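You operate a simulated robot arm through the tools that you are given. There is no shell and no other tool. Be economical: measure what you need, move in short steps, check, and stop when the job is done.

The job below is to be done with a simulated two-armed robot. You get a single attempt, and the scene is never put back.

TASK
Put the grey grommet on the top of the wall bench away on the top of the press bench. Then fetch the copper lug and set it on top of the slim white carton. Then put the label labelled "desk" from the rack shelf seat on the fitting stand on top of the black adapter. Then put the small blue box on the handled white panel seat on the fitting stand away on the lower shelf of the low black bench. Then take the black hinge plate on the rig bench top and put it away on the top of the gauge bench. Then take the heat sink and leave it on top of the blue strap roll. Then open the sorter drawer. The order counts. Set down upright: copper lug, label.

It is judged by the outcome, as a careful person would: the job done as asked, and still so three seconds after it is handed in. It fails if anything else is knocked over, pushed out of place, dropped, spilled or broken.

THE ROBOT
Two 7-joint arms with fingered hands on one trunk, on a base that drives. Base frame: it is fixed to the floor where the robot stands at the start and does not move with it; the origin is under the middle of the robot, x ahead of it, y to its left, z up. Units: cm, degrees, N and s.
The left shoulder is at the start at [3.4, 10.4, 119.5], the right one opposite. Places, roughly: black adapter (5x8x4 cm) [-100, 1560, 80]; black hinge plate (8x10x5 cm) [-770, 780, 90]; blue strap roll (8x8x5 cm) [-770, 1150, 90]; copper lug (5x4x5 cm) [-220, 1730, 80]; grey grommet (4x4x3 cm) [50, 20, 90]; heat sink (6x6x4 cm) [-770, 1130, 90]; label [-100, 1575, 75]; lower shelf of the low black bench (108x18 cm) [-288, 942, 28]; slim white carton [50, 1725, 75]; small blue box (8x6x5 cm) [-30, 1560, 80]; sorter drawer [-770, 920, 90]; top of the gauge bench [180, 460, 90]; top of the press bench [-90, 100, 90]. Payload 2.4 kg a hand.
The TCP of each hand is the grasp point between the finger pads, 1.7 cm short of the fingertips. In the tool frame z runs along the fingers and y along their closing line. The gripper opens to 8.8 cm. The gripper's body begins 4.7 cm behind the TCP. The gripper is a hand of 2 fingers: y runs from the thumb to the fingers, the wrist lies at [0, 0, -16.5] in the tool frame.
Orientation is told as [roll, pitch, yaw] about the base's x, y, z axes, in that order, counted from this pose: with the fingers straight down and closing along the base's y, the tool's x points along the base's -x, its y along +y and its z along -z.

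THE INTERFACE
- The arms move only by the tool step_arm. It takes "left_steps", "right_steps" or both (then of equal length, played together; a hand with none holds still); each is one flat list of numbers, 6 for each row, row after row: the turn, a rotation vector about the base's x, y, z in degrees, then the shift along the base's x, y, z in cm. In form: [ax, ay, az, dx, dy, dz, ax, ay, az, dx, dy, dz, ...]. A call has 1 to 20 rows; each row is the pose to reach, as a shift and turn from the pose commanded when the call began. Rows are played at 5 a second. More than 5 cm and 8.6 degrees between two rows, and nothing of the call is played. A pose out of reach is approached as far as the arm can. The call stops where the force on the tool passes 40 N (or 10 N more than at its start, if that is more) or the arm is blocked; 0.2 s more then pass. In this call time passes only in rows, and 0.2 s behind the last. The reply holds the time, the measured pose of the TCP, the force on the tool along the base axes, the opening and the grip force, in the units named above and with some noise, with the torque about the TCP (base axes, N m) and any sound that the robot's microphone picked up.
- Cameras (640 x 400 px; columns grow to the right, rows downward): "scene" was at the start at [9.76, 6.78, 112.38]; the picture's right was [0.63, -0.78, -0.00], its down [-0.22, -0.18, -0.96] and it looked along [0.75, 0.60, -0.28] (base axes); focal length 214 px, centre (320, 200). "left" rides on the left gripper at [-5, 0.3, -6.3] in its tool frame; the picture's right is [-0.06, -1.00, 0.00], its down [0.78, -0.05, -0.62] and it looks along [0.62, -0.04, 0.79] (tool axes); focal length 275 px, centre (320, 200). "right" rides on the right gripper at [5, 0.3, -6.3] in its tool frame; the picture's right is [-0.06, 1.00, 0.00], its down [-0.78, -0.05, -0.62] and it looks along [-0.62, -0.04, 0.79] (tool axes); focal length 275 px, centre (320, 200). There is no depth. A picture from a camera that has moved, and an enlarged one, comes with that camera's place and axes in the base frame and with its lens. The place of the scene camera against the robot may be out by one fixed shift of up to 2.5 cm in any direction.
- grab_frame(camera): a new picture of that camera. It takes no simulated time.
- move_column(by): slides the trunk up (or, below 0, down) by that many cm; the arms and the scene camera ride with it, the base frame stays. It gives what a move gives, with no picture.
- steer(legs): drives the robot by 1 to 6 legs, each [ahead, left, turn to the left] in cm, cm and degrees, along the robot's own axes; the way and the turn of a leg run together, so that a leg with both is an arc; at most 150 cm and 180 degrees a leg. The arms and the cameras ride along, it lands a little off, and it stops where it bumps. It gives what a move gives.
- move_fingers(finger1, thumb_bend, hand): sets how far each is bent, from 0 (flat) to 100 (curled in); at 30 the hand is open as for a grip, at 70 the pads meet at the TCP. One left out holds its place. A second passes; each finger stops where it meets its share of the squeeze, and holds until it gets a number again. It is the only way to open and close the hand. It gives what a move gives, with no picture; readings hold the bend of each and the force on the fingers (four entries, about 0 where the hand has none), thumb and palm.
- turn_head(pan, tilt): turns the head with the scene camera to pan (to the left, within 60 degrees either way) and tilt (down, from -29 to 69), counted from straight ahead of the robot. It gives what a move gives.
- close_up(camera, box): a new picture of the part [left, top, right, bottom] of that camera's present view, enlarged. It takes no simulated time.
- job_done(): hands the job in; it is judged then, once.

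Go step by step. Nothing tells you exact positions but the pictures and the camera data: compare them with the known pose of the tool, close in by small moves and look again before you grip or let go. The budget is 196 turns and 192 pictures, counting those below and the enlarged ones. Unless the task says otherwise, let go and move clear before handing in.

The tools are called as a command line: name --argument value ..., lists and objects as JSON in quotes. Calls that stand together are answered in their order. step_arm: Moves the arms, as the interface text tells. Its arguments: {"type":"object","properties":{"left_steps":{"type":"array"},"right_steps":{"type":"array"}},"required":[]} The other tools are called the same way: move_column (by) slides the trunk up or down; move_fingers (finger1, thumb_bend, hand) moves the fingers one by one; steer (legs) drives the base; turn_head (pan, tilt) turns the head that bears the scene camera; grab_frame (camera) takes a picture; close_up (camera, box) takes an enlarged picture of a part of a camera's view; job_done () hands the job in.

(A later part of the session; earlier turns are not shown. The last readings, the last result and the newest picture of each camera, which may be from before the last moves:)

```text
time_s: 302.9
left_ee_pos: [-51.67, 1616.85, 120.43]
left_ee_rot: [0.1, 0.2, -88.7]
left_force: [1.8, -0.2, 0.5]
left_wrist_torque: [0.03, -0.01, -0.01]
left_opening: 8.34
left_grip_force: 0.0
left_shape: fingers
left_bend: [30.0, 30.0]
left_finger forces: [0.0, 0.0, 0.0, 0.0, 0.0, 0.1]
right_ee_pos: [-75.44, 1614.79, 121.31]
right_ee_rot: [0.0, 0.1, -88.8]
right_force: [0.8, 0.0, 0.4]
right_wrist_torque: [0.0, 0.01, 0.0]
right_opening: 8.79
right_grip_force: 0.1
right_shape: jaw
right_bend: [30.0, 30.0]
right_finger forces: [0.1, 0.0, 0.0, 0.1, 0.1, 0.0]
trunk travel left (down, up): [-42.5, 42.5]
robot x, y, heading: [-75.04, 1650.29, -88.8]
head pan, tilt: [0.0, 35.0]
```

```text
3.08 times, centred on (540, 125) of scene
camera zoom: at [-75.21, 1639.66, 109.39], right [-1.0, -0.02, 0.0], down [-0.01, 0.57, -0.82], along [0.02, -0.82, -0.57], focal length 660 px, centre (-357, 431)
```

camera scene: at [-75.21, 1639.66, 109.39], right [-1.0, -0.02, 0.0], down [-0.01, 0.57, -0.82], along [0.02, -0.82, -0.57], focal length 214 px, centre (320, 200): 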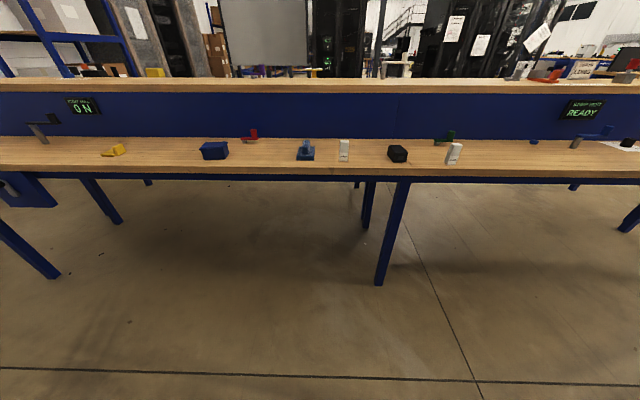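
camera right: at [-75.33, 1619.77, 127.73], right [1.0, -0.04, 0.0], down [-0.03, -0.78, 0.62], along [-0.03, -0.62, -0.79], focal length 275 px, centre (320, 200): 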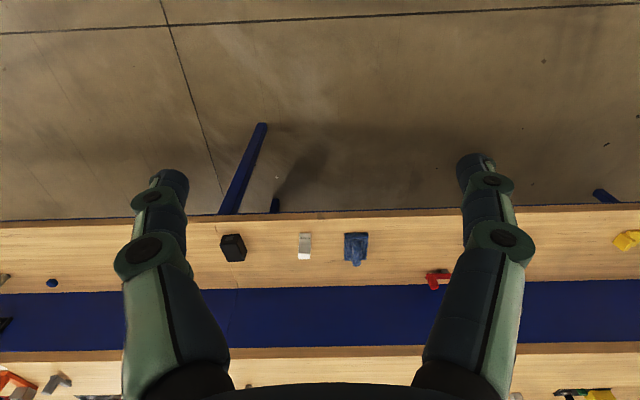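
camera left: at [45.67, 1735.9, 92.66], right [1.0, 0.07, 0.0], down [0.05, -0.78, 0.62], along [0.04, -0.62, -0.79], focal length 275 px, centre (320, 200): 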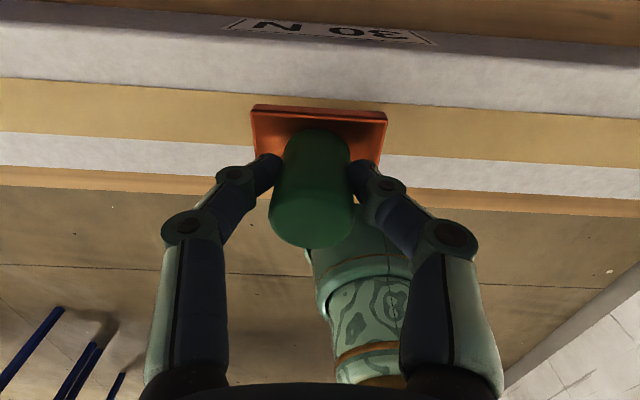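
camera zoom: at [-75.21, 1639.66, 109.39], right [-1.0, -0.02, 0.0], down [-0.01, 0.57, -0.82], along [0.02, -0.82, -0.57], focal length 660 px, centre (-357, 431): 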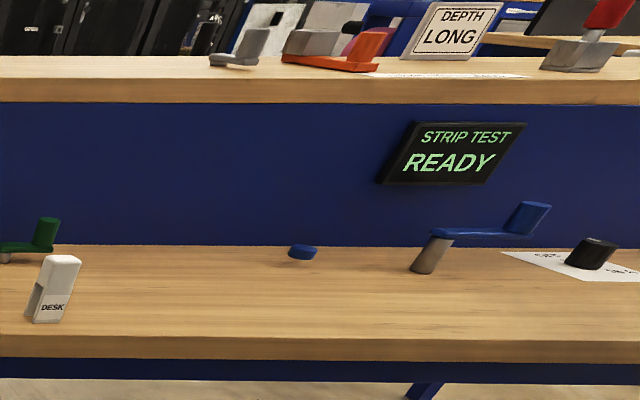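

The DESK label stands at about [-122, 1566] and the adapter at about [-102, 1563]. Moving the robot in to reach both with the right hand.

steer --legs '[[0, -28, -1.2], [40, 0, 0]]'

turn_head --pan -15 --tilt 45

grab_frame --camera "scene"

grab_frame --camera "right"

```text
time_s: 306.9
left_ee_pos: [-80.09, 1575.52, 120.29]
left_ee_rot: [0.0, 0.1, -89.6]
left_force: [0.4, -0.8, 0.4]
left_wrist_torque: [0.01, -0.01, -0.01]
left_opening: 8.36
left_grip_force: 0.1
left_shape: fingers
left_bend: [30.0, 30.0]
left_finger forces: [0.0, 0.0, 0.1, 0.0, 0.1, 0.0]
right_ee_pos: [-103.83, 1574.02, 121.35]
right_ee_rot: [-0.1, 0.0, -89.7]
right_force: [0.1, -0.2, -0.5]
right_wrist_torque: [0.01, -0.01, -0.03]
right_opening: 8.78
right_grip_force: 0.0
right_shape: jaw
right_bend: [30.0, 30.0]
right_finger forces: [0.0, 0.1, 0.1, 0.1, 0.0, 0.0]
trunk travel left (down, up): [-42.5, 42.5]
robot x, y, heading: [-102.84, 1609.7, -89.6]
head pan, tilt: [0.0, 35.0]
```

```text
time_s: 307.7
left_ee_pos: [-80.18, 1575.73, 120.46]
left_ee_rot: [0.2, 0.1, -89.7]
left_force: [0.1, 0.1, 1.6]
left_wrist_torque: [-0.02, -0.01, -0.03]
left_opening: 8.36
left_grip_force: 0.0
left_shape: fingers
left_bend: [30.0, 30.0]
left_finger forces: [0.0, 0.0, 0.1, 0.1, 0.0, 0.1]
right_ee_pos: [-103.91, 1574.05, 121.34]
right_ee_rot: [-0.1, 0.0, -89.8]
right_force: [-0.3, 0.4, -1.1]
right_wrist_torque: [-0.03, 0.03, 0.0]
right_opening: 8.78
right_grip_force: 0.1
right_shape: jaw
right_bend: [30.0, 30.0]
right_finger forces: [0.0, 0.0, 0.0, 0.0, 0.1, 0.0]
trunk travel left (down, up): [-42.5, 42.5]
robot x, y, heading: [-102.81, 1609.66, -89.6]
head pan, tilt: [-15.0, 45.0]
```

```text
119 pictures are left
camera scene: at [-105.26, 1599.87, 107.91], right [-0.97, 0.25, 0.0], down [0.18, 0.68, -0.71], along [-0.18, -0.68, -0.71], focal length 214 px, centre (320, 200)
```

scene: 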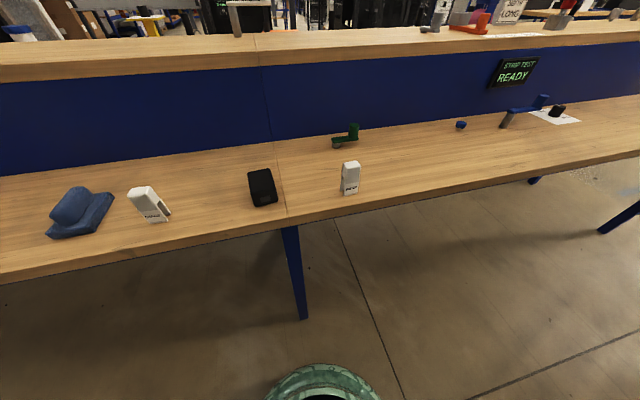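

```text
118 pictures are left
camera right: at [-103.6, 1579.06, 127.73], right [1.0, -0.06, 0.0], down [-0.04, -0.78, 0.62], along [-0.04, -0.62, -0.79], focal length 275 px, centre (320, 200)
```

right: 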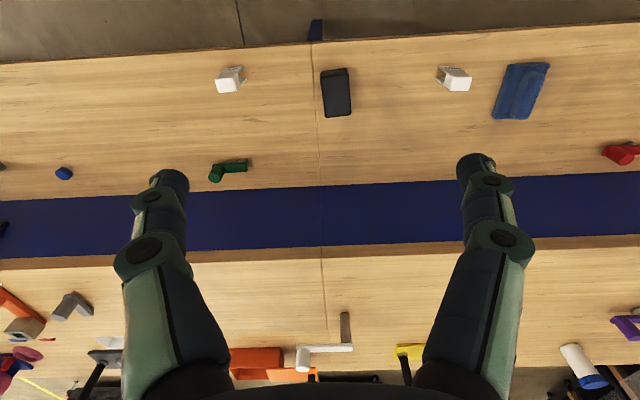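

close_up --camera "right" --box '[190, 40, 370, 130]'

close_up --camera "scene" --box '[230, 140, 390, 220]'

```text
3.56 times, centred on (280, 85) of right
camera zoom: at [-103.6, 1579.06, 127.73], right [1.0, -0.06, 0.0], down [-0.04, -0.78, 0.62], along [-0.04, -0.62, -0.79], focal length 979 px, centre (462, 609)
```

zoom: 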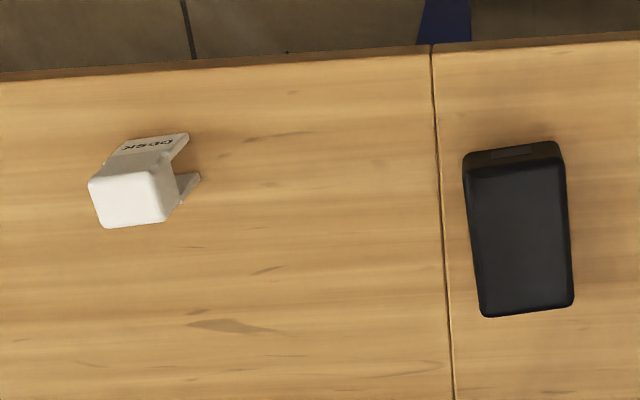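

```text
4.00 times, centred on (310, 180) of scene
camera zoom: at [-105.26, 1599.87, 107.91], right [-0.97, 0.25, 0.0], down [0.18, 0.68, -0.71], along [-0.18, -0.68, -0.71], focal length 858 px, centre (360, 280)
```

zoom: 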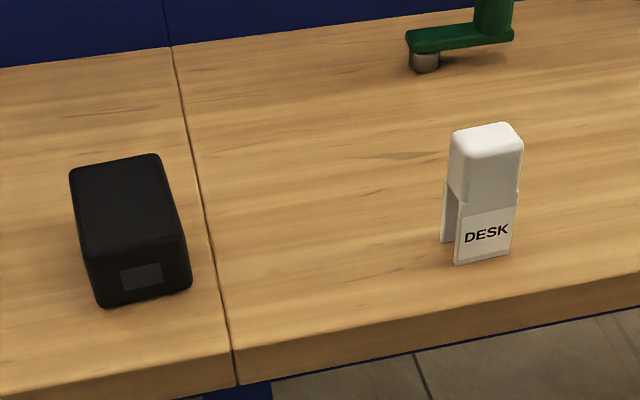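

The DESK label is a small clip standing at about [-119.8, 1567], top z≈81. Moving the right hand above it.

step_arm --right_steps '[0, 0, 0, -2, -1, -4, 0, 0, 0, -4, -2, -8, 0, 0, 0, -6, -3, -12, 0, 0, 0, -8, -4, -16, 0, 0, 0, -10, -5, -20, 0, 0, 0, -12, -6, -24, 0, 0, 0, -14, -6.5, -27, 0, 0, 0, -15.9, -7, -29.5]'

grab_frame --camera "right"

grab_frame --camera "scene"

```text
time_s: 309.5
left_ee_pos: [-80.06, 1575.68, 120.38]
left_ee_rot: [0.0, 0.1, -89.8]
left_force: [-0.1, 0.4, 0.9]
left_wrist_torque: [0.0, 0.0, 0.0]
left_opening: 8.34
left_grip_force: 0.1
left_shape: fingers
left_bend: [30.0, 30.0]
left_finger forces: [0.0, 0.0, 0.0, 0.0, 0.0, 0.0]
right_ee_pos: [-119.69, 1567.1, 91.84]
right_ee_rot: [-0.2, 0.0, -89.6]
right_force: [0.4, 1.0, 0.6]
right_wrist_torque: [0.01, -0.02, 0.0]
right_opening: 8.78
right_grip_force: 0.0
right_shape: jaw
right_bend: [30.0, 30.0]
right_finger forces: [0.1, 0.0, 0.0, 0.0, 0.0, 0.0]
trunk travel left (down, up): [-42.5, 42.5]
robot x, y, heading: [-102.88, 1609.94, -89.8]
head pan, tilt: [-15.0, 45.0]
```

```text
115 pictures are left
camera right: at [-119.56, 1572.07, 98.17], right [1.0, -0.06, 0.0], down [-0.04, -0.78, 0.62], along [-0.04, -0.62, -0.79], focal length 275 px, centre (320, 200)
```

right: 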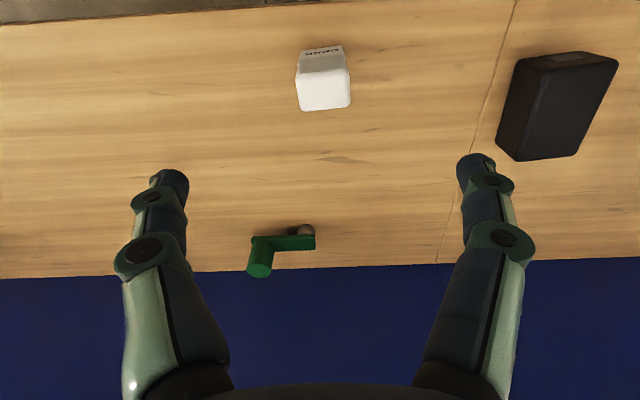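

```text
114 pictures are left
camera scene: at [-105.27, 1599.87, 107.91], right [-0.97, 0.25, 0.0], down [0.18, 0.68, -0.71], along [-0.18, -0.68, -0.71], focal length 214 px, centre (320, 200)
```

scene: 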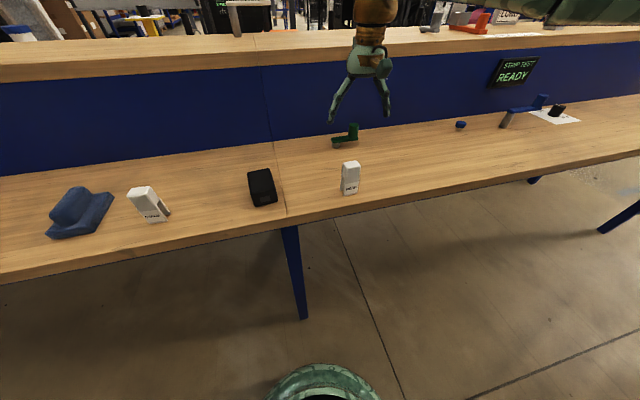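

Label top centre [-119.8, 1566.8, 80.5]. Descending to its top block.

step_arm --right_steps '[0, 0, 0, -0.1, -0.3, -4, 0, 0, 0, -0.1, -0.3, -8, 0, 0, 0, -0.1, -0.3, -11, 0, 0, 0, -0.1, -0.3, -12.6]'

grab_frame --camera "right"

close_up --camera "scene" --box '[270, 80, 430, 220]'

```text
time_s: 310.5
left_ee_pos: [-80.02, 1575.73, 120.34]
left_ee_rot: [0.0, 0.0, -89.6]
left_force: [-0.3, -0.2, -0.4]
left_wrist_torque: [0.02, 0.01, 0.03]
left_opening: 8.38
left_grip_force: 0.0
left_shape: fingers
left_bend: [30.0, 30.0]
left_finger forces: [0.0, 0.0, 0.0, 0.0, 0.1, 0.1]
right_ee_pos: [-119.78, 1566.79, 79.14]
right_ee_rot: [0.1, -0.2, -89.9]
right_force: [-0.4, 0.2, -0.6]
right_wrist_torque: [-0.01, 0.0, 0.0]
right_opening: 8.82
right_grip_force: 0.0
right_shape: jaw
right_bend: [30.0, 30.0]
right_finger forces: [0.0, 0.0, 0.0, 0.0, 0.1, 0.0]
trunk travel left (down, up): [-42.5, 42.5]
robot x, y, heading: [-102.66, 1609.39, -89.6]
head pan, tilt: [-15.0, 45.0]
```

```text
113 pictures are left
camera right: at [-119.56, 1571.75, 85.56], right [1.0, -0.06, 0.0], down [-0.05, -0.78, 0.62], along [-0.04, -0.62, -0.79], focal length 275 px, centre (320, 200)
```

right: 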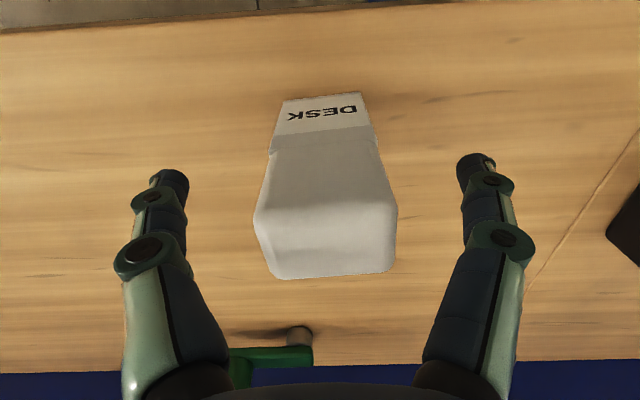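

```text
2.86 times, centred on (350, 150) of scene
camera zoom: at [-105.27, 1599.87, 107.91], right [-0.97, 0.25, 0.0], down [0.18, 0.68, -0.71], along [-0.18, -0.68, -0.71], focal length 613 px, centre (234, 343)
```

zoom: 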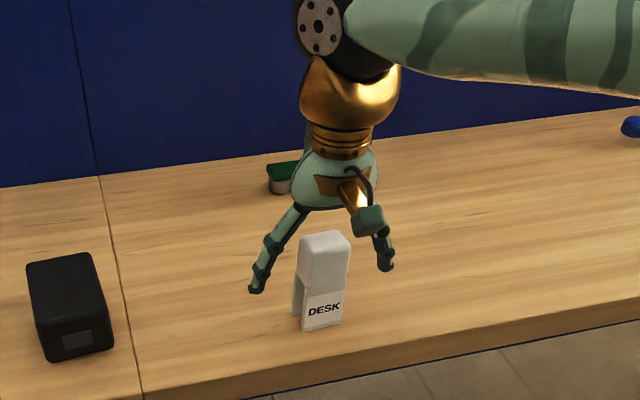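

Label is centred between the fingers. Gripping and lifting.

move_fingers --hand "right" --finger1 70 --thumb_bend 70

step_arm --right_steps '[0, 0, 0, 0, 0, 2, 0, 0, 0, 0, 0, 5, 0, 0, 0, 0, 0, 9, 0, 0, 0, 0, 0, 13]'

grab_frame --camera "right"

grab_frame --camera "scene"

```text
time_s: 311.5
left_ee_pos: [-80.11, 1575.69, 120.41]
left_ee_rot: [0.1, 0.2, -89.7]
left_force: [0.1, -0.7, 0.1]
left_wrist_torque: [0.02, -0.03, 0.02]
left_opening: 8.37
left_grip_force: 0.0
left_shape: fingers
left_bend: [30.0, 30.0]
left_finger forces: [0.0, 0.0, 0.0, 0.0, 0.0, 0.1]
right_ee_pos: [-119.78, 1566.82, 79.28]
right_ee_rot: [-0.2, 0.0, -89.9]
right_force: [0.7, 0.2, -0.6]
right_wrist_torque: [0.03, 0.0, 0.0]
right_opening: 1.21
right_grip_force: 4.8
right_shape: fingers
right_bend: [65.0, 66.0]
right_finger forces: [4.5, 0.0, 0.1, 0.0, 5.0, 0.0]
trunk travel left (down, up): [-42.5, 42.5]
robot x, y, heading: [-102.47, 1609.57, -89.7]
head pan, tilt: [-15.0, 45.0]
```

```text
time_s: 312.5
left_ee_pos: [-80.19, 1575.67, 120.35]
left_ee_rot: [0.1, 0.1, -89.7]
left_force: [-0.2, 0.0, -0.2]
left_wrist_torque: [-0.01, -0.02, 0.0]
left_opening: 8.38
left_grip_force: 0.1
left_shape: fingers
left_bend: [30.0, 30.0]
left_finger forces: [0.0, 0.1, 0.1, 0.0, 0.0, 0.0]
right_ee_pos: [-119.8, 1566.81, 92.16]
right_ee_rot: [-0.1, 0.0, -89.8]
right_force: [0.0, 0.5, 0.4]
right_wrist_torque: [0.02, 0.01, -0.01]
right_opening: 1.19
right_grip_force: 4.5
right_shape: fingers
right_bend: [65.0, 66.0]
right_finger forces: [4.5, 0.0, 0.0, 0.0, 4.9, 0.0]
trunk travel left (down, up): [-42.5, 42.5]
robot x, y, heading: [-102.58, 1609.81, -89.7]
head pan, tilt: [-15.0, 45.0]
```

```text
111 pictures are left
camera right: at [-119.6, 1571.77, 98.56], right [1.0, -0.06, 0.0], down [-0.05, -0.78, 0.62], along [-0.04, -0.62, -0.79], focal length 275 px, centre (320, 200)
```

right: 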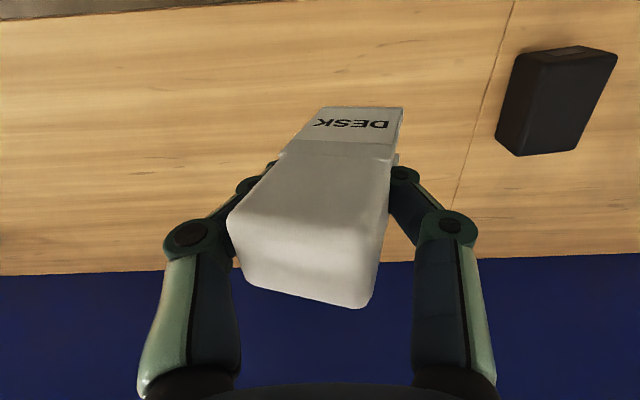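

```text
110 pictures are left
camera scene: at [-105.27, 1599.88, 107.91], right [-0.97, 0.25, 0.0], down [0.18, 0.68, -0.71], along [-0.18, -0.68, -0.71], focal length 214 px, centre (320, 200)
```

scene: 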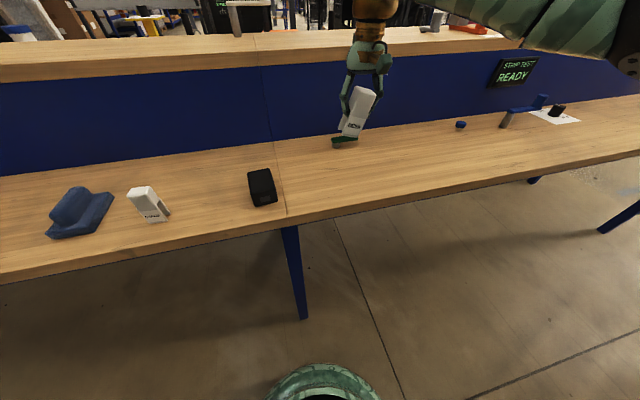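

The label tilted sideways in the grip. Zooming to measure the tilt so the hand can counter it.

close_up --camera "scene" --box '[300, 60, 420, 160]'

```text
4.00 times, centred on (360, 110) of scene
camera zoom: at [-105.27, 1599.88, 107.91], right [-0.97, 0.25, 0.0], down [0.18, 0.68, -0.71], along [-0.18, -0.68, -0.71], focal length 858 px, centre (160, 560)
```

zoom: 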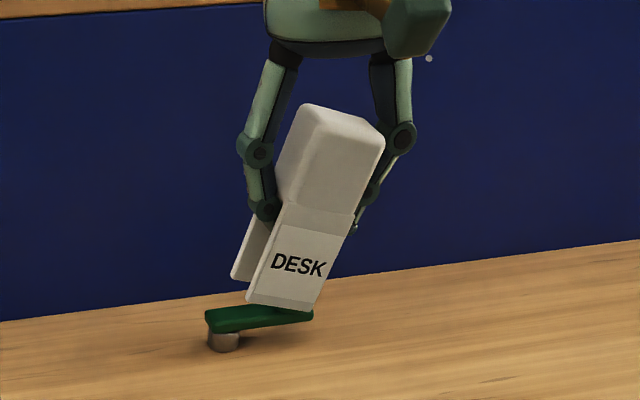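

Tilt is about 16° (top toward -x). I'll rotate the hand to right it while moving above the adapter.

step_arm --right_steps '[0, 8, 0, 3, 0, 1, 0, 16, 0, 6, -1, 1, 0, 16, 0, 10, -2, 1, 0, 16, 0, 14, -2.6, 1, 0, 16, 0, 17.3, -2.6, 1]'

grab_frame --camera "right"

close_up --camera "scene" --box '[200, 70, 360, 220]'

```text
time_s: 313.7
left_ee_pos: [-80.12, 1575.71, 120.26]
left_ee_rot: [0.1, 0.2, -89.7]
left_force: [0.1, 0.1, -0.1]
left_wrist_torque: [0.0, -0.02, -0.01]
left_opening: 8.37
left_grip_force: 0.0
left_shape: fingers
left_bend: [30.0, 30.0]
left_finger forces: [0.1, 0.0, 0.0, 0.1, 0.0, 0.0]
right_ee_pos: [-102.56, 1564.35, 93.29]
right_ee_rot: [-16.0, 0.1, -89.8]
right_force: [-0.5, 0.1, -0.5]
right_wrist_torque: [0.04, -0.01, 0.01]
right_opening: 1.15
right_grip_force: 4.8
right_shape: fingers
right_bend: [65.0, 66.0]
right_finger forces: [4.2, 0.0, 0.0, 0.0, 4.4, 0.0]
trunk travel left (down, up): [-42.5, 42.5]
robot x, y, heading: [-103.02, 1609.57, -89.6]
head pan, tilt: [-15.0, 45.0]
```

```text
108 pictures are left
camera right: at [-100.51, 1569.25, 99.31], right [0.96, -0.06, -0.28], down [0.13, -0.78, 0.61], along [-0.25, -0.62, -0.74], focal length 275 px, centre (320, 200)
```

right: 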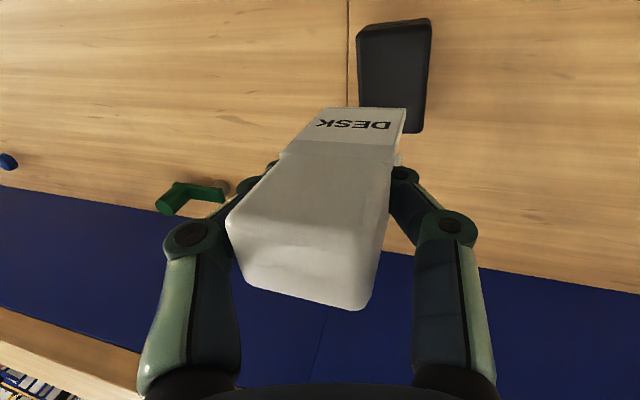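

```text
2.67 times, centred on (280, 145) of scene
camera zoom: at [-105.24, 1599.87, 107.91], right [-0.97, 0.25, 0.0], down [0.18, 0.68, -0.71], along [-0.18, -0.68, -0.71], focal length 572 px, centre (427, 347)
```

zoom: 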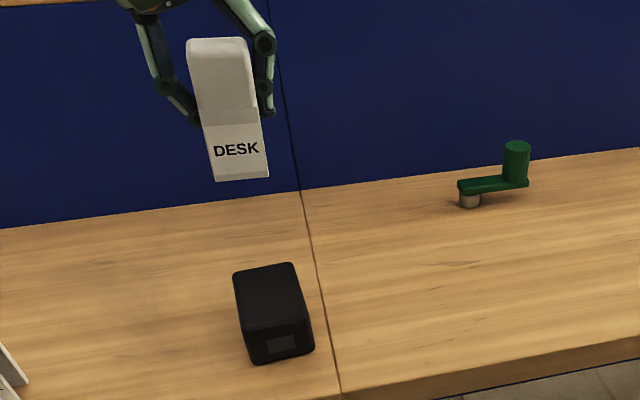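

Still ~4° off; adding that, then descending to just above the adapter.

step_arm --right_steps '[0, 4, 0, 0.3, 0.4, -3, 0, 4, 0, 0.3, 0.4, -6, 0, 4, 0, 0.3, 0.4, -8.3]'

grab_frame --camera "right"

close_up --camera "scene" --box '[200, 90, 340, 220]'

```text
time_s: 314.5
left_ee_pos: [-80.09, 1575.68, 120.36]
left_ee_rot: [0.0, 0.2, -89.7]
left_force: [0.9, -0.4, 0.4]
left_wrist_torque: [-0.05, -0.01, -0.01]
left_opening: 8.33
left_grip_force: 0.0
left_shape: fingers
left_bend: [30.0, 30.0]
left_finger forces: [0.0, 0.0, 0.1, 0.0, 0.1, 0.0]
right_ee_pos: [-102.29, 1564.67, 84.84]
right_ee_rot: [-20.0, 0.0, -89.6]
right_force: [0.7, 0.0, -0.1]
right_wrist_torque: [0.0, -0.03, 0.01]
right_opening: 1.13
right_grip_force: 4.2
right_shape: fingers
right_bend: [65.0, 66.0]
right_finger forces: [4.3, 0.1, 0.0, 0.0, 4.5, 0.1]
trunk travel left (down, up): [-42.5, 42.5]
robot x, y, heading: [-103.13, 1609.94, -89.9]
head pan, tilt: [-15.0, 45.0]
```

```text
106 pictures are left
camera right: at [-99.9, 1569.64, 90.78], right [0.94, -0.06, -0.34], down [0.17, -0.78, 0.6], along [-0.3, -0.62, -0.73], focal length 275 px, centre (320, 200)
```

right: 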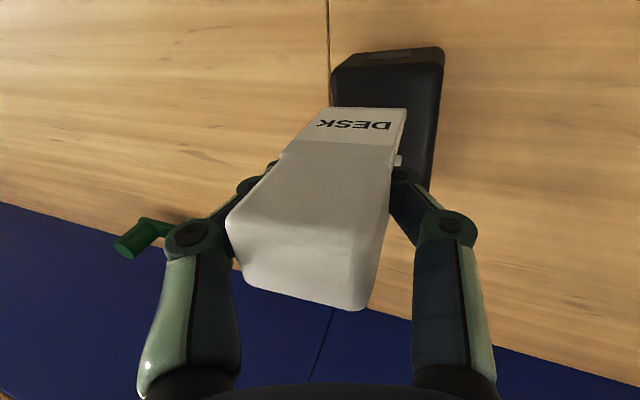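

```text
3.08 times, centred on (270, 155) of scene
camera zoom: at [-105.26, 1599.87, 107.91], right [-0.97, 0.25, 0.0], down [0.18, 0.68, -0.71], along [-0.18, -0.68, -0.71], focal length 660 px, centre (474, 338)
```

zoom: 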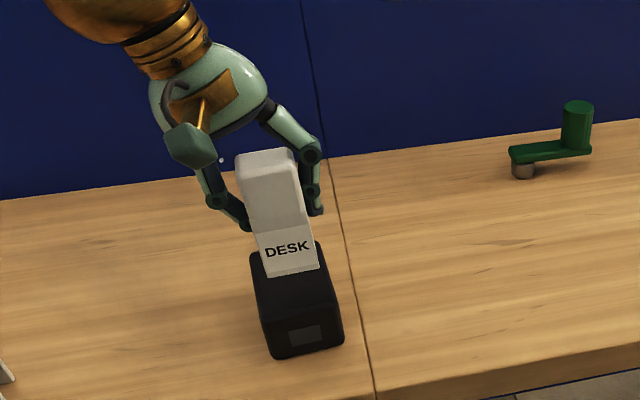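

Well placed over the adapter. Adding 2° more and easing down.

step_arm --right_steps '[0, 2, 0, 0.1, 0, -0.4, 0, 2, 0, 0.1, 0, -0.8]'

step_arm --right_steps '[0, 0, 0, 0, 0, -0.25, 0, 0, 0, 0, 0, -0.5]'

close_up --camera "scene" --box '[220, 110, 320, 220]'

```text
time_s: 315.1
left_ee_pos: [-80.04, 1575.65, 120.25]
left_ee_rot: [0.1, 0.0, -89.7]
left_force: [0.7, -0.1, -0.7]
left_wrist_torque: [0.03, 0.01, 0.0]
left_opening: 8.37
left_grip_force: 0.0
left_shape: fingers
left_bend: [30.0, 30.0]
left_finger forces: [0.0, 0.0, 0.1, 0.1, 0.0, 0.1]
right_ee_pos: [-102.17, 1564.63, 84.06]
right_ee_rot: [-22.1, 0.1, -89.8]
right_force: [-0.3, -0.4, -0.7]
right_wrist_torque: [0.0, -0.01, 0.02]
right_opening: 1.14
right_grip_force: 4.4
right_shape: fingers
right_bend: [65.0, 66.0]
right_finger forces: [4.2, 0.0, 0.1, 0.0, 4.4, 0.1]
trunk travel left (down, up): [-42.5, 42.5]
robot x, y, heading: [-102.87, 1610.09, -89.7]
head pan, tilt: [-15.0, 45.0]
```

```text
time_s: 315.7
left_ee_pos: [-80.12, 1575.57, 120.43]
left_ee_rot: [0.0, 0.1, -89.7]
left_force: [0.3, -0.4, 0.2]
left_wrist_torque: [0.0, 0.01, -0.02]
left_opening: 8.35
left_grip_force: 0.1
left_shape: fingers
left_bend: [30.0, 30.0]
left_finger forces: [0.0, 0.0, 0.0, 0.1, 0.0, 0.1]
right_ee_pos: [-102.09, 1564.7, 83.53]
right_ee_rot: [-22.1, 0.1, -89.8]
right_force: [0.2, 0.8, -0.3]
right_wrist_torque: [0.02, 0.0, 0.0]
right_opening: 1.15
right_grip_force: 4.6
right_shape: fingers
right_bend: [65.0, 66.0]
right_finger forces: [4.2, 0.0, 0.1, 0.0, 4.5, 0.0]
trunk travel left (down, up): [-42.5, 42.5]
robot x, y, heading: [-102.46, 1609.88, -89.6]
head pan, tilt: [-15.0, 45.0]
```

```text
3.64 times, centred on (270, 165) of scene
camera zoom: at [-105.26, 1599.87, 107.91], right [-0.97, 0.25, 0.0], down [0.18, 0.68, -0.71], along [-0.18, -0.68, -0.71], focal length 780 px, centre (502, 327)
```

zoom: 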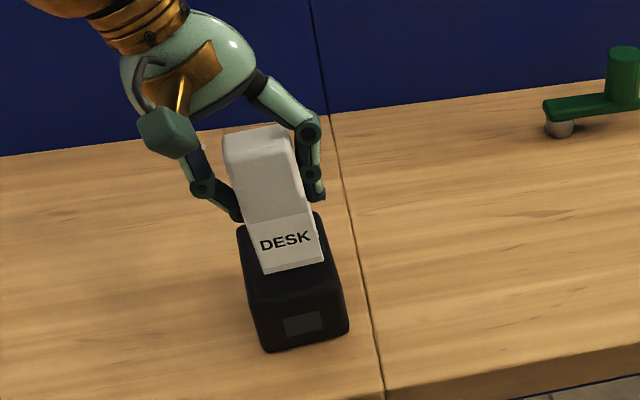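

Almost touching. Continuing down in small steps.

step_arm --right_steps '[0, 0, 0, 0, 0, -0.25]'

step_arm --right_steps '[0, 0, 0, 0, 0, -0.25]'

close_up --camera "scene" --box '[220, 110, 320, 220]'

```text
time_s: 316.1
left_ee_pos: [-80.14, 1575.75, 120.34]
left_ee_rot: [0.1, 0.1, -89.6]
left_force: [0.2, 0.9, 0.6]
left_wrist_torque: [0.03, -0.04, 0.0]
left_opening: 8.37
left_grip_force: 0.0
left_shape: fingers
left_bend: [30.0, 30.0]
left_finger forces: [0.0, 0.0, 0.1, 0.1, 0.0, 0.0]
right_ee_pos: [-102.16, 1564.56, 83.45]
right_ee_rot: [-22.1, 0.0, -89.8]
right_force: [0.1, -0.6, 0.0]
right_wrist_torque: [-0.01, 0.0, 0.01]
right_opening: 1.16
right_grip_force: 4.3
right_shape: fingers
right_bend: [65.0, 66.0]
right_finger forces: [4.2, 0.0, 0.0, 0.1, 4.5, 0.0]
trunk travel left (down, up): [-42.5, 42.5]
robot x, y, heading: [-102.78, 1609.91, -89.4]
head pan, tilt: [-15.0, 45.0]
```

```text
time_s: 316.5
left_ee_pos: [-80.11, 1575.69, 120.41]
left_ee_rot: [0.1, 0.1, -89.7]
left_force: [-0.3, 0.5, -0.6]
left_wrist_torque: [0.01, -0.03, 0.01]
left_opening: 8.37
left_grip_force: 0.1
left_shape: fingers
left_bend: [30.0, 30.0]
left_finger forces: [0.1, 0.1, 0.1, 0.0, 0.1, 0.1]
right_ee_pos: [-102.24, 1564.63, 83.19]
right_ee_rot: [-22.1, 0.1, -89.7]
right_force: [-0.8, 0.6, 0.2]
right_wrist_torque: [0.02, -0.01, -0.01]
right_opening: 1.15
right_grip_force: 4.2
right_shape: fingers
right_bend: [65.0, 66.0]
right_finger forces: [4.2, 0.0, 0.0, 0.0, 4.5, 0.0]
trunk travel left (down, up): [-42.5, 42.5]
robot x, y, heading: [-102.83, 1609.69, -89.4]
head pan, tilt: [-15.0, 45.0]
```

```text
3.64 times, centred on (270, 165) of scene
camera zoom: at [-105.26, 1599.87, 107.91], right [-0.97, 0.25, 0.0], down [0.18, 0.68, -0.71], along [-0.18, -0.68, -0.71], focal length 780 px, centre (502, 327)
```

zoom: 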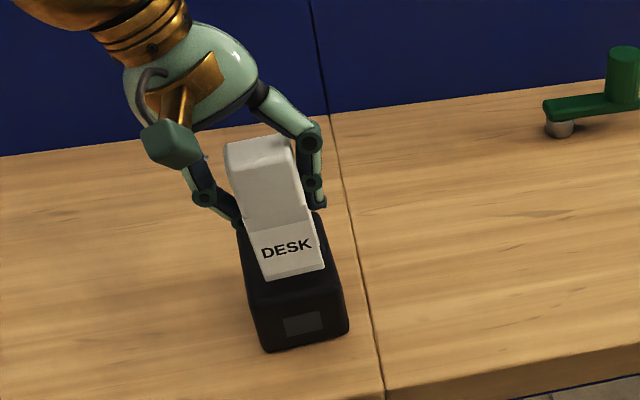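

step_arm --right_steps '[0, 0, 0, 0, 0, -0.3]'

step_arm --right_steps '[0, 0, 0, 0, 0, -0.25]'

close_up --camera "scene" --box '[220, 110, 320, 220]'

```text
time_s: 316.9
left_ee_pos: [-80.15, 1575.78, 120.39]
left_ee_rot: [0.1, 0.1, -89.7]
left_force: [0.9, -0.1, -0.5]
left_wrist_torque: [0.0, -0.05, -0.02]
left_opening: 8.36
left_grip_force: 0.0
left_shape: fingers
left_bend: [30.0, 30.0]
left_finger forces: [0.0, 0.0, 0.0, 0.1, 0.0, 0.0]
right_ee_pos: [-102.29, 1564.68, 82.86]
right_ee_rot: [-21.9, 0.1, -89.8]
right_force: [-0.3, 1.2, 0.1]
right_wrist_torque: [0.0, 0.01, 0.02]
right_opening: 1.12
right_grip_force: 4.1
right_shape: fingers
right_bend: [65.0, 66.0]
right_finger forces: [4.2, 0.1, 0.1, 0.0, 4.6, 0.0]
trunk travel left (down, up): [-42.5, 42.5]
robot x, y, heading: [-102.8, 1609.68, -89.8]
head pan, tilt: [-15.0, 45.0]
```

```text
time_s: 317.3
left_ee_pos: [-80.14, 1575.68, 120.26]
left_ee_rot: [0.1, 0.1, -89.7]
left_force: [-0.4, 0.9, 0.4]
left_wrist_torque: [-0.02, -0.01, 0.0]
left_opening: 8.37
left_grip_force: 0.1
left_shape: fingers
left_bend: [30.0, 30.0]
left_finger forces: [0.0, 0.1, 0.0, 0.1, 0.1, 0.1]
right_ee_pos: [-102.3, 1564.68, 82.94]
right_ee_rot: [-22.0, 0.1, -89.8]
right_force: [0.0, 0.2, 0.0]
right_wrist_torque: [0.02, -0.02, -0.01]
right_opening: 1.14
right_grip_force: 4.8
right_shape: fingers
right_bend: [65.0, 66.0]
right_finger forces: [4.2, 0.0, 0.0, 0.1, 4.5, 0.0]
right hand out of reach, approached as far as the arm can: row 1
trunk travel left (down, up): [-42.5, 42.5]
robot x, y, heading: [-102.89, 1609.77, -89.7]
head pan, tilt: [-15.0, 45.0]
```

```text
3.64 times, centred on (270, 165) of scene
camera zoom: at [-105.26, 1599.87, 107.91], right [-0.97, 0.25, 0.0], down [0.18, 0.68, -0.71], along [-0.18, -0.68, -0.71], focal length 780 px, centre (502, 327)
```

zoom: 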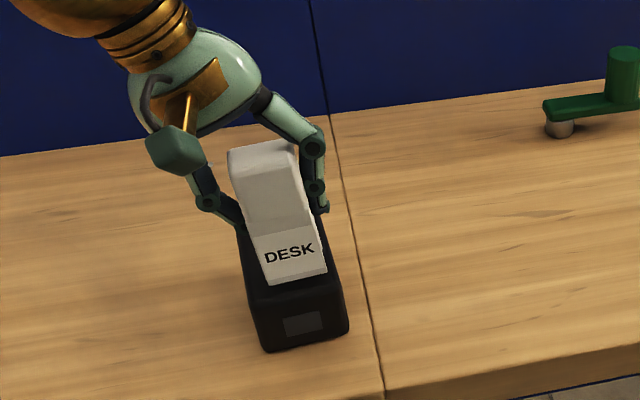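

The arm is at its reach limit here, so I'll lower with the trunk in small steps.

move_column --by -0.3

move_column --by -0.3

close_up --camera "scene" --box '[220, 110, 320, 220]'

grab_frame --camera "right"

```text
time_s: 317.8
left_ee_pos: [-80.12, 1575.68, 120.07]
left_ee_rot: [0.1, 0.2, -89.6]
left_force: [-0.3, 0.2, 0.0]
left_wrist_torque: [0.02, 0.01, -0.01]
left_opening: 8.36
left_grip_force: 0.1
left_shape: fingers
left_bend: [30.0, 30.0]
left_finger forces: [0.0, 0.0, 0.0, 0.0, 0.0, 0.0]
right_ee_pos: [-102.25, 1564.63, 82.55]
right_ee_rot: [-22.1, 0.1, -89.8]
right_force: [-0.4, 0.2, 1.1]
right_wrist_torque: [0.0, -0.03, 0.0]
right_opening: 1.03
right_grip_force: 4.2
right_shape: fingers
right_bend: [66.0, 67.0]
right_finger forces: [4.6, 0.0, 0.1, 0.0, 4.6, 0.1]
trunk travel left (down, up): [-42.2, 42.8]
robot x, y, heading: [-102.46, 1609.81, -89.8]
head pan, tilt: [-15.0, 45.0]
```

```text
time_s: 318.3
left_ee_pos: [-80.06, 1575.58, 119.72]
left_ee_rot: [0.2, 0.1, -89.7]
left_force: [-0.7, 0.4, -0.1]
left_wrist_torque: [-0.01, 0.0, 0.01]
left_opening: 8.37
left_grip_force: 0.1
left_shape: fingers
left_bend: [30.0, 30.0]
left_finger forces: [0.1, 0.0, 0.1, 0.0, 0.0, 0.1]
right_ee_pos: [-102.35, 1564.79, 82.32]
right_ee_rot: [-22.2, 0.1, -89.7]
right_force: [-0.2, -0.1, 1.8]
right_wrist_torque: [0.03, 0.02, 0.03]
right_opening: 0.8
right_grip_force: 4.5
right_shape: fingers
right_bend: [67.0, 68.0]
right_finger forces: [3.9, 0.1, 0.0, 0.0, 4.8, 0.0]
trunk travel left (down, up): [-41.9, 43.1]
robot x, y, heading: [-102.72, 1609.64, -89.8]
head pan, tilt: [-15.0, 45.0]
```

```text
3.64 times, centred on (270, 165) of scene
camera zoom: at [-105.26, 1599.87, 107.3], right [-0.97, 0.25, 0.0], down [0.18, 0.68, -0.71], along [-0.18, -0.68, -0.71], focal length 780 px, centre (502, 327)
```

zoom: 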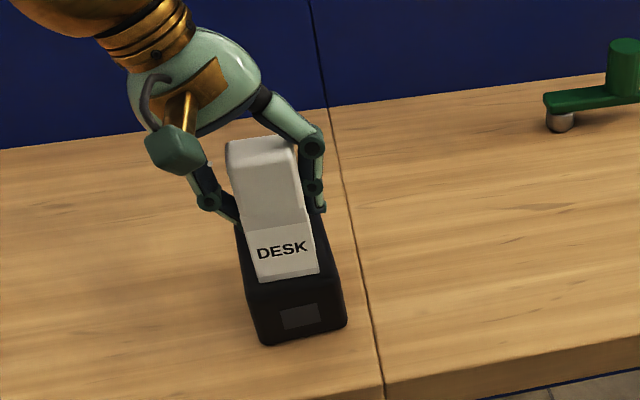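

```text
100 pictures are left
camera right: at [-99.63, 1569.68, 88.13], right [0.93, -0.06, -0.38], down [0.19, -0.78, 0.59], along [-0.33, -0.62, -0.71], focal length 275 px, centre (320, 200)
```

right: 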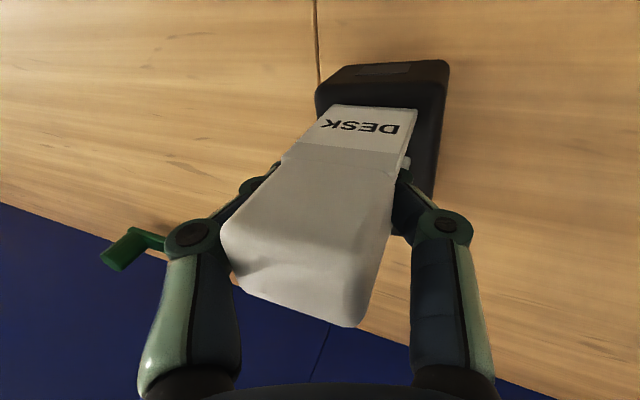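

Contact made and the label stands nearly vertical. Opening gently in two stages.

move_fingers --hand "right" --finger1 58 --thumb_bend 60

move_fingers --hand "right" --finger1 30 --thumb_bend 30

close_up --camera "scene" --box '[220, 110, 320, 220]'

```text
time_s: 319.3
left_ee_pos: [-80.11, 1575.74, 119.67]
left_ee_rot: [0.1, 0.0, -89.7]
left_force: [0.7, -0.4, -0.1]
left_wrist_torque: [-0.02, 0.01, -0.02]
left_opening: 8.37
left_grip_force: 0.1
left_shape: fingers
left_bend: [30.0, 30.0]
left_finger forces: [0.1, 0.0, 0.0, 0.0, 0.0, 0.0]
right_ee_pos: [-102.37, 1564.65, 82.31]
right_ee_rot: [-22.0, 0.2, -89.9]
right_force: [0.0, 0.1, 0.0]
right_wrist_torque: [0.0, -0.01, 0.0]
right_opening: 2.0
right_grip_force: 0.2
right_shape: fingers
right_bend: [57.0, 60.0]
right_finger forces: [0.1, 0.0, 0.1, 0.1, 0.5, 0.1]
trunk travel left (down, up): [-41.9, 43.1]
robot x, y, heading: [-102.96, 1609.6, -89.4]
head pan, tilt: [-15.0, 45.0]
```

```text
time_s: 320.3
left_ee_pos: [-80.11, 1575.69, 119.7]
left_ee_rot: [0.1, 0.1, -89.8]
left_force: [0.1, -1.1, 0.5]
left_wrist_torque: [-0.02, 0.01, 0.02]
left_opening: 8.38
left_grip_force: 0.1
left_shape: fingers
left_bend: [30.0, 30.0]
left_finger forces: [0.1, 0.0, 0.1, 0.0, 0.0, 0.0]
right_ee_pos: [-102.31, 1564.7, 82.23]
right_ee_rot: [-22.2, 0.0, -89.8]
right_force: [0.6, 0.3, 0.3]
right_wrist_torque: [-0.04, -0.01, 0.02]
right_opening: 8.37
right_grip_force: 0.1
right_shape: fingers
right_bend: [30.0, 30.0]
right_finger forces: [0.1, 0.0, 0.0, 0.1, 0.0, 0.1]
trunk travel left (down, up): [-41.9, 43.1]
robot x, y, heading: [-102.63, 1609.68, -89.6]
head pan, tilt: [-15.0, 45.0]
```

```text
3.64 times, centred on (270, 165) of scene
camera zoom: at [-105.26, 1599.86, 107.3], right [-0.97, 0.25, 0.0], down [0.18, 0.68, -0.71], along [-0.18, -0.68, -0.71], focal length 780 px, centre (502, 327)
```

zoom: 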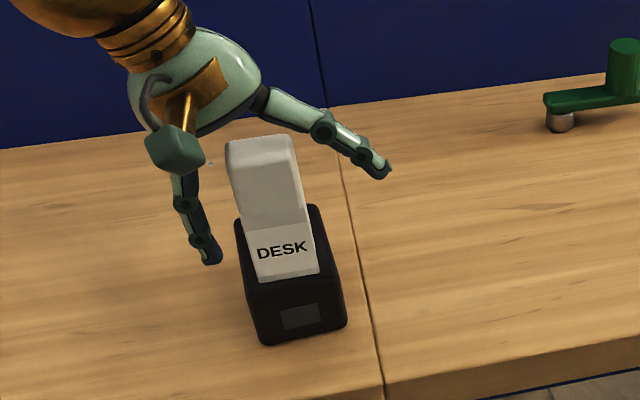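

The label stands on the adapter by itself. Lifting the hand straight up, then shifting left toward the blue box.

step_arm --right_steps '[0, 0, 0, 0, 0, 3, 0, 0, 0, 0, 0, 7, 0, -8, 0, 0, 2, 11, 0, -16, 0, 0, 4, 15, 0, -22.1, 0, 0, 6, 19, 0, -22.1, 0, 0, 8, 23, 0, -22.1, 0, 0, 8, 28, 0, -22.1, 0, 0, 8, 33, 0, -22.1, 0, 0, 8, 38]'

grab_frame --camera "scene"

steer --legs '[[0, 55, -0.3]]'

turn_head --pan 15 --tilt 45

grab_frame --camera "scene"

```text
time_s: 322.3
left_ee_pos: [-80.09, 1575.77, 119.65]
left_ee_rot: [0.1, 0.1, -89.6]
left_force: [-0.1, -0.2, 0.7]
left_wrist_torque: [-0.01, -0.02, -0.02]
left_opening: 8.35
left_grip_force: 0.0
left_shape: fingers
left_bend: [30.0, 30.0]
left_finger forces: [0.1, 0.0, 0.0, 0.1, 0.0, 0.0]
right_ee_pos: [-97.76, 1563.57, 122.87]
right_ee_rot: [-0.1, 0.1, -89.8]
right_force: [-1.0, 0.2, 0.3]
right_wrist_torque: [0.02, -0.03, -0.01]
right_opening: 8.37
right_grip_force: 0.1
right_shape: fingers
right_bend: [30.0, 30.0]
right_finger forces: [0.1, 0.0, 0.1, 0.0, 0.0, 0.1]
right hand out of reach, approached as far as the arm can: row 1, 2, 3, 4, 5, 6, 7, 8, 9
trunk travel left (down, up): [-41.9, 43.1]
robot x, y, heading: [-102.56, 1609.72, -89.5]
head pan, tilt: [-15.0, 45.0]
```

```text
98 pictures are left
camera scene: at [-105.25, 1599.85, 107.3], right [-0.97, 0.25, 0.0], down [0.18, 0.68, -0.71], along [-0.18, -0.68, -0.71], focal length 214 px, centre (320, 200)
```

scene: 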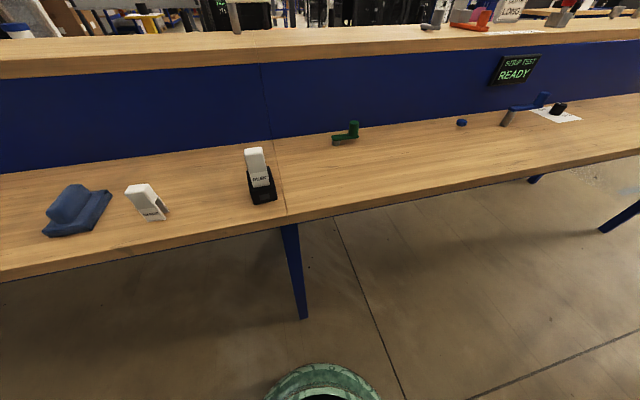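

```text
time_s: 325.5
left_ee_pos: [-25.35, 1575.2, 119.78]
left_ee_rot: [0.2, 0.1, -90.6]
left_force: [0.1, 0.1, 0.4]
left_wrist_torque: [-0.06, 0.02, 0.04]
left_opening: 8.35
left_grip_force: 0.0
left_shape: fingers
left_bend: [30.0, 30.0]
left_finger forces: [0.0, 0.1, 0.0, 0.1, 0.1, 0.1]
right_ee_pos: [-43.25, 1563.39, 122.93]
right_ee_rot: [0.1, 0.1, -90.6]
right_force: [0.4, -0.3, 0.5]
right_wrist_torque: [-0.02, 0.02, 0.01]
right_opening: 8.39
right_grip_force: 0.0
right_shape: fingers
right_bend: [30.0, 30.0]
right_finger forces: [0.1, 0.0, 0.0, 0.1, 0.0, 0.0]
trunk travel left (down, up): [-41.9, 43.1]
robot x, y, heading: [-47.21, 1609.49, -90.2]
head pan, tilt: [-15.0, 45.0]
```

```text
time_s: 326.4
left_ee_pos: [-25.47, 1575.27, 119.79]
left_ee_rot: [0.0, 0.1, -90.6]
left_force: [0.2, -0.4, -0.2]
left_wrist_torque: [-0.02, 0.03, -0.01]
left_opening: 8.35
left_grip_force: 0.0
left_shape: fingers
left_bend: [30.0, 30.0]
left_finger forces: [0.1, 0.0, 0.0, 0.0, 0.0, 0.0]
right_ee_pos: [-43.38, 1563.27, 122.85]
right_ee_rot: [0.0, 0.1, -90.5]
right_force: [-0.4, 0.0, -0.5]
right_wrist_torque: [0.01, 0.01, 0.0]
right_opening: 8.39
right_grip_force: 0.0
right_shape: fingers
right_bend: [30.0, 30.0]
right_finger forces: [0.0, 0.1, 0.0, 0.0, 0.0, 0.0]
trunk travel left (down, up): [-41.9, 43.1]
robot x, y, heading: [-47.58, 1609.58, -90.7]
head pan, tilt: [15.0, 45.0]
```

```text
97 pictures are left
camera scene: at [-46.02, 1599.73, 107.3], right [-0.97, -0.25, 0.0], down [-0.18, 0.69, -0.71], along [0.18, -0.68, -0.71], focal length 214 px, centre (320, 200)
```

scene: 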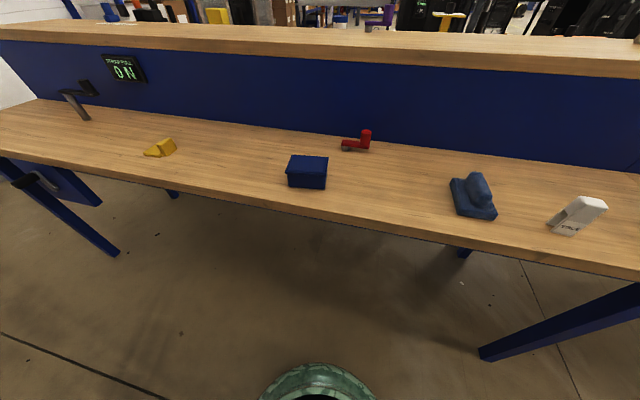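

The label is stable on the adapter. The blue box is wider along x, so I'll turn the left hand 90° to grip across its short side, moving the right hand aside.

step_arm --left_steps '[0, 0, 8.2, -0.8, -1, -2, 0, 0, 16.4, -1.6, -2, -4, 0, 0, 24.6, -2.4, -3, -6, 0, 0, 32.8, -3.3, -4, -8, 0, 0, 41, -4.1, -5, -10, 0, 0, 49.2, -5, -6, -12, 0, 0, 57.4, -5.8, -7, -14, 0, 0, 65.6, -6.6, -8, -16, 0, 0, 73.8, -7.5, -9, -18, 0, 0, 82, -8.3, -10, -20, 0, 0, 90.4, -9.1, -10.4, -22]' --right_steps '[0, 0, 0, -1.6, 0.7, 0, 0, 0, 0, -3.2, 1.4, 0, 0, 0, 0, -4.8, 2.1, 0, 0, 0, 0, -6.4, 2.8, 0, 0, 0, 0, -8, 3.5, 0, 0, 0, 0, -9.6, 4.2, 0, 0, 0, 0, -11.2, 4.9, 0, 0, 0, 0, -12.8, 5.6, 0, 0, 0, 0, -14.4, 6.3, 0, 0, 0, 0, -16, 7, 0, 0, 0, 0, -17.6, 7.7, 0]'

grab_frame --camera "left"

```text
time_s: 328.9
left_ee_pos: [-29.48, 1554.23, 98.46]
left_ee_rot: [0.2, 0.6, -6.5]
left_force: [0.7, 0.1, -0.4]
left_wrist_torque: [0.0, 0.02, 0.03]
left_opening: 8.38
left_grip_force: 0.1
left_shape: fingers
left_bend: [30.0, 30.0]
left_finger forces: [0.0, 0.0, 0.0, 0.0, 0.0, 0.0]
left hand out of reach, approached as far as the arm can: row 4, 6, 7, 8, 9, 10, 11
right_ee_pos: [-60.98, 1571.16, 122.94]
right_ee_rot: [0.0, 0.1, -90.6]
right_force: [-0.4, -0.9, -0.2]
right_wrist_torque: [-0.04, 0.0, 0.03]
right_opening: 8.38
right_grip_force: 0.1
right_shape: fingers
right_bend: [30.0, 30.0]
right_finger forces: [0.0, 0.1, 0.0, 0.0, 0.0, 0.0]
right hand out of reach, approached as far as the arm can: row 1, 2, 3, 4, 5
trunk travel left (down, up): [-41.9, 43.1]
robot x, y, heading: [-47.59, 1609.78, -90.4]
head pan, tilt: [15.0, 45.0]
```

```text
96 pictures are left
camera left: at [-24.6, 1553.87, 104.8], right [-0.05, -1.0, 0.0], down [-0.78, 0.04, 0.63], along [-0.63, 0.03, -0.78], focal length 275 px, centre (320, 200)
```

left: 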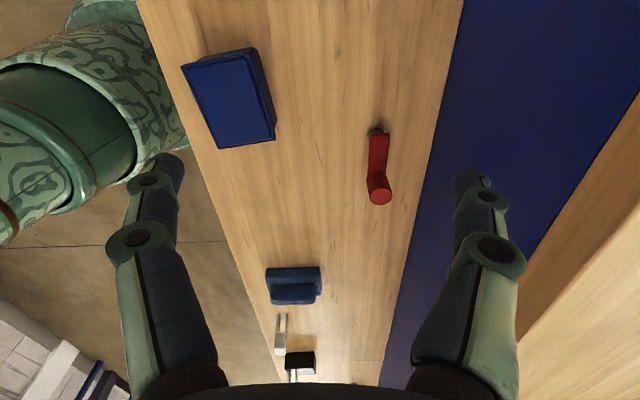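

With that wrist turn the box is out of reach. I'll restore the arm, turn the robot body to about -150° instead, and reach with a milder wrist angle.

step_arm --left_steps '[0, 0, -8, 0, 2, 3, 0, 0, -16, 0, 4, 6, 0, 0, -24, 0, 6, 9, 0, 0, -32, 0, 8, 12, 0, 0, -40, 1, 10, 15, 0, 0, -48, 2, 12, 18, 0, 0, -56, 3, 14, 21, 0, 0, -64, 4, 16, 21.5, 0, 0, -72, 5, 18, 21.5, 0, 0, -80, 5, 20, 21.5, 0, 0, -88, 5, 22, 21.5, 0, 0, -96, 5, 22.5, 21.5, 0, 0, -104, 5, 22.5, 21.5, 0, 0, -112, 5, 22.5, 21.5]'

steer --legs '[[2, 35, 0], [0, 0, -60]]'

grab_frame --camera "left"

```text
time_s: 331.9
left_ee_pos: [-24.48, 1576.55, 120.2]
left_ee_rot: [0.0, 0.7, -118.5]
left_force: [0.7, 0.1, -0.1]
left_wrist_torque: [-0.02, 0.01, 0.02]
left_opening: 8.41
left_grip_force: 0.1
left_shape: fingers
left_bend: [30.0, 30.0]
left_finger forces: [0.0, 0.0, 0.0, 0.0, 0.0, 0.0]
left hand out of reach, approached as far as the arm can: row 1, 2, 3
right_ee_pos: [-60.94, 1571.16, 123.0]
right_ee_rot: [0.1, 0.1, -90.7]
right_force: [-0.3, 0.0, -0.6]
right_wrist_torque: [0.0, -0.05, 0.05]
right_opening: 8.37
right_grip_force: 0.1
right_shape: fingers
right_bend: [30.0, 30.0]
right_finger forces: [0.1, 0.0, 0.1, 0.0, 0.0, 0.0]
trunk travel left (down, up): [-41.9, 43.1]
robot x, y, heading: [-47.44, 1609.52, -90.5]
head pan, tilt: [15.0, 45.0]
```

```text
time_s: 336.8
left_ee_pos: [-29.38, 1570.76, 120.22]
left_ee_rot: [0.0, 0.7, -177.8]
left_force: [-0.3, -0.7, -0.1]
left_wrist_torque: [0.01, 0.02, 0.01]
left_opening: 8.39
left_grip_force: 0.0
left_shape: fingers
left_bend: [30.0, 30.0]
left_finger forces: [0.0, 0.0, 0.0, 0.0, 0.0, 0.0]
right_ee_pos: [-52.71, 1599.27, 122.75]
right_ee_rot: [0.0, 0.2, -150.0]
right_force: [0.1, 0.6, 1.1]
right_wrist_torque: [0.02, -0.01, -0.02]
right_opening: 8.39
right_grip_force: 0.1
right_shape: fingers
right_bend: [30.0, 30.0]
right_finger forces: [0.0, 0.1, 0.0, 0.0, 0.0, 0.0]
trunk travel left (down, up): [-41.9, 43.1]
robot x, y, heading: [-13.02, 1607.24, -149.7]
head pan, tilt: [15.0, 45.0]
```

```text
95 pictures are left
camera left: at [-34.5, 1570.14, 126.5], right [-0.1, 0.99, 0.0], down [0.78, 0.08, 0.63], along [0.62, 0.06, -0.78], focal length 275 px, centre (320, 200)
```

left: 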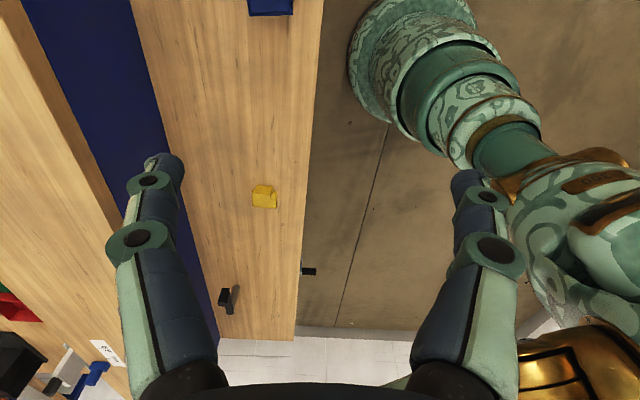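

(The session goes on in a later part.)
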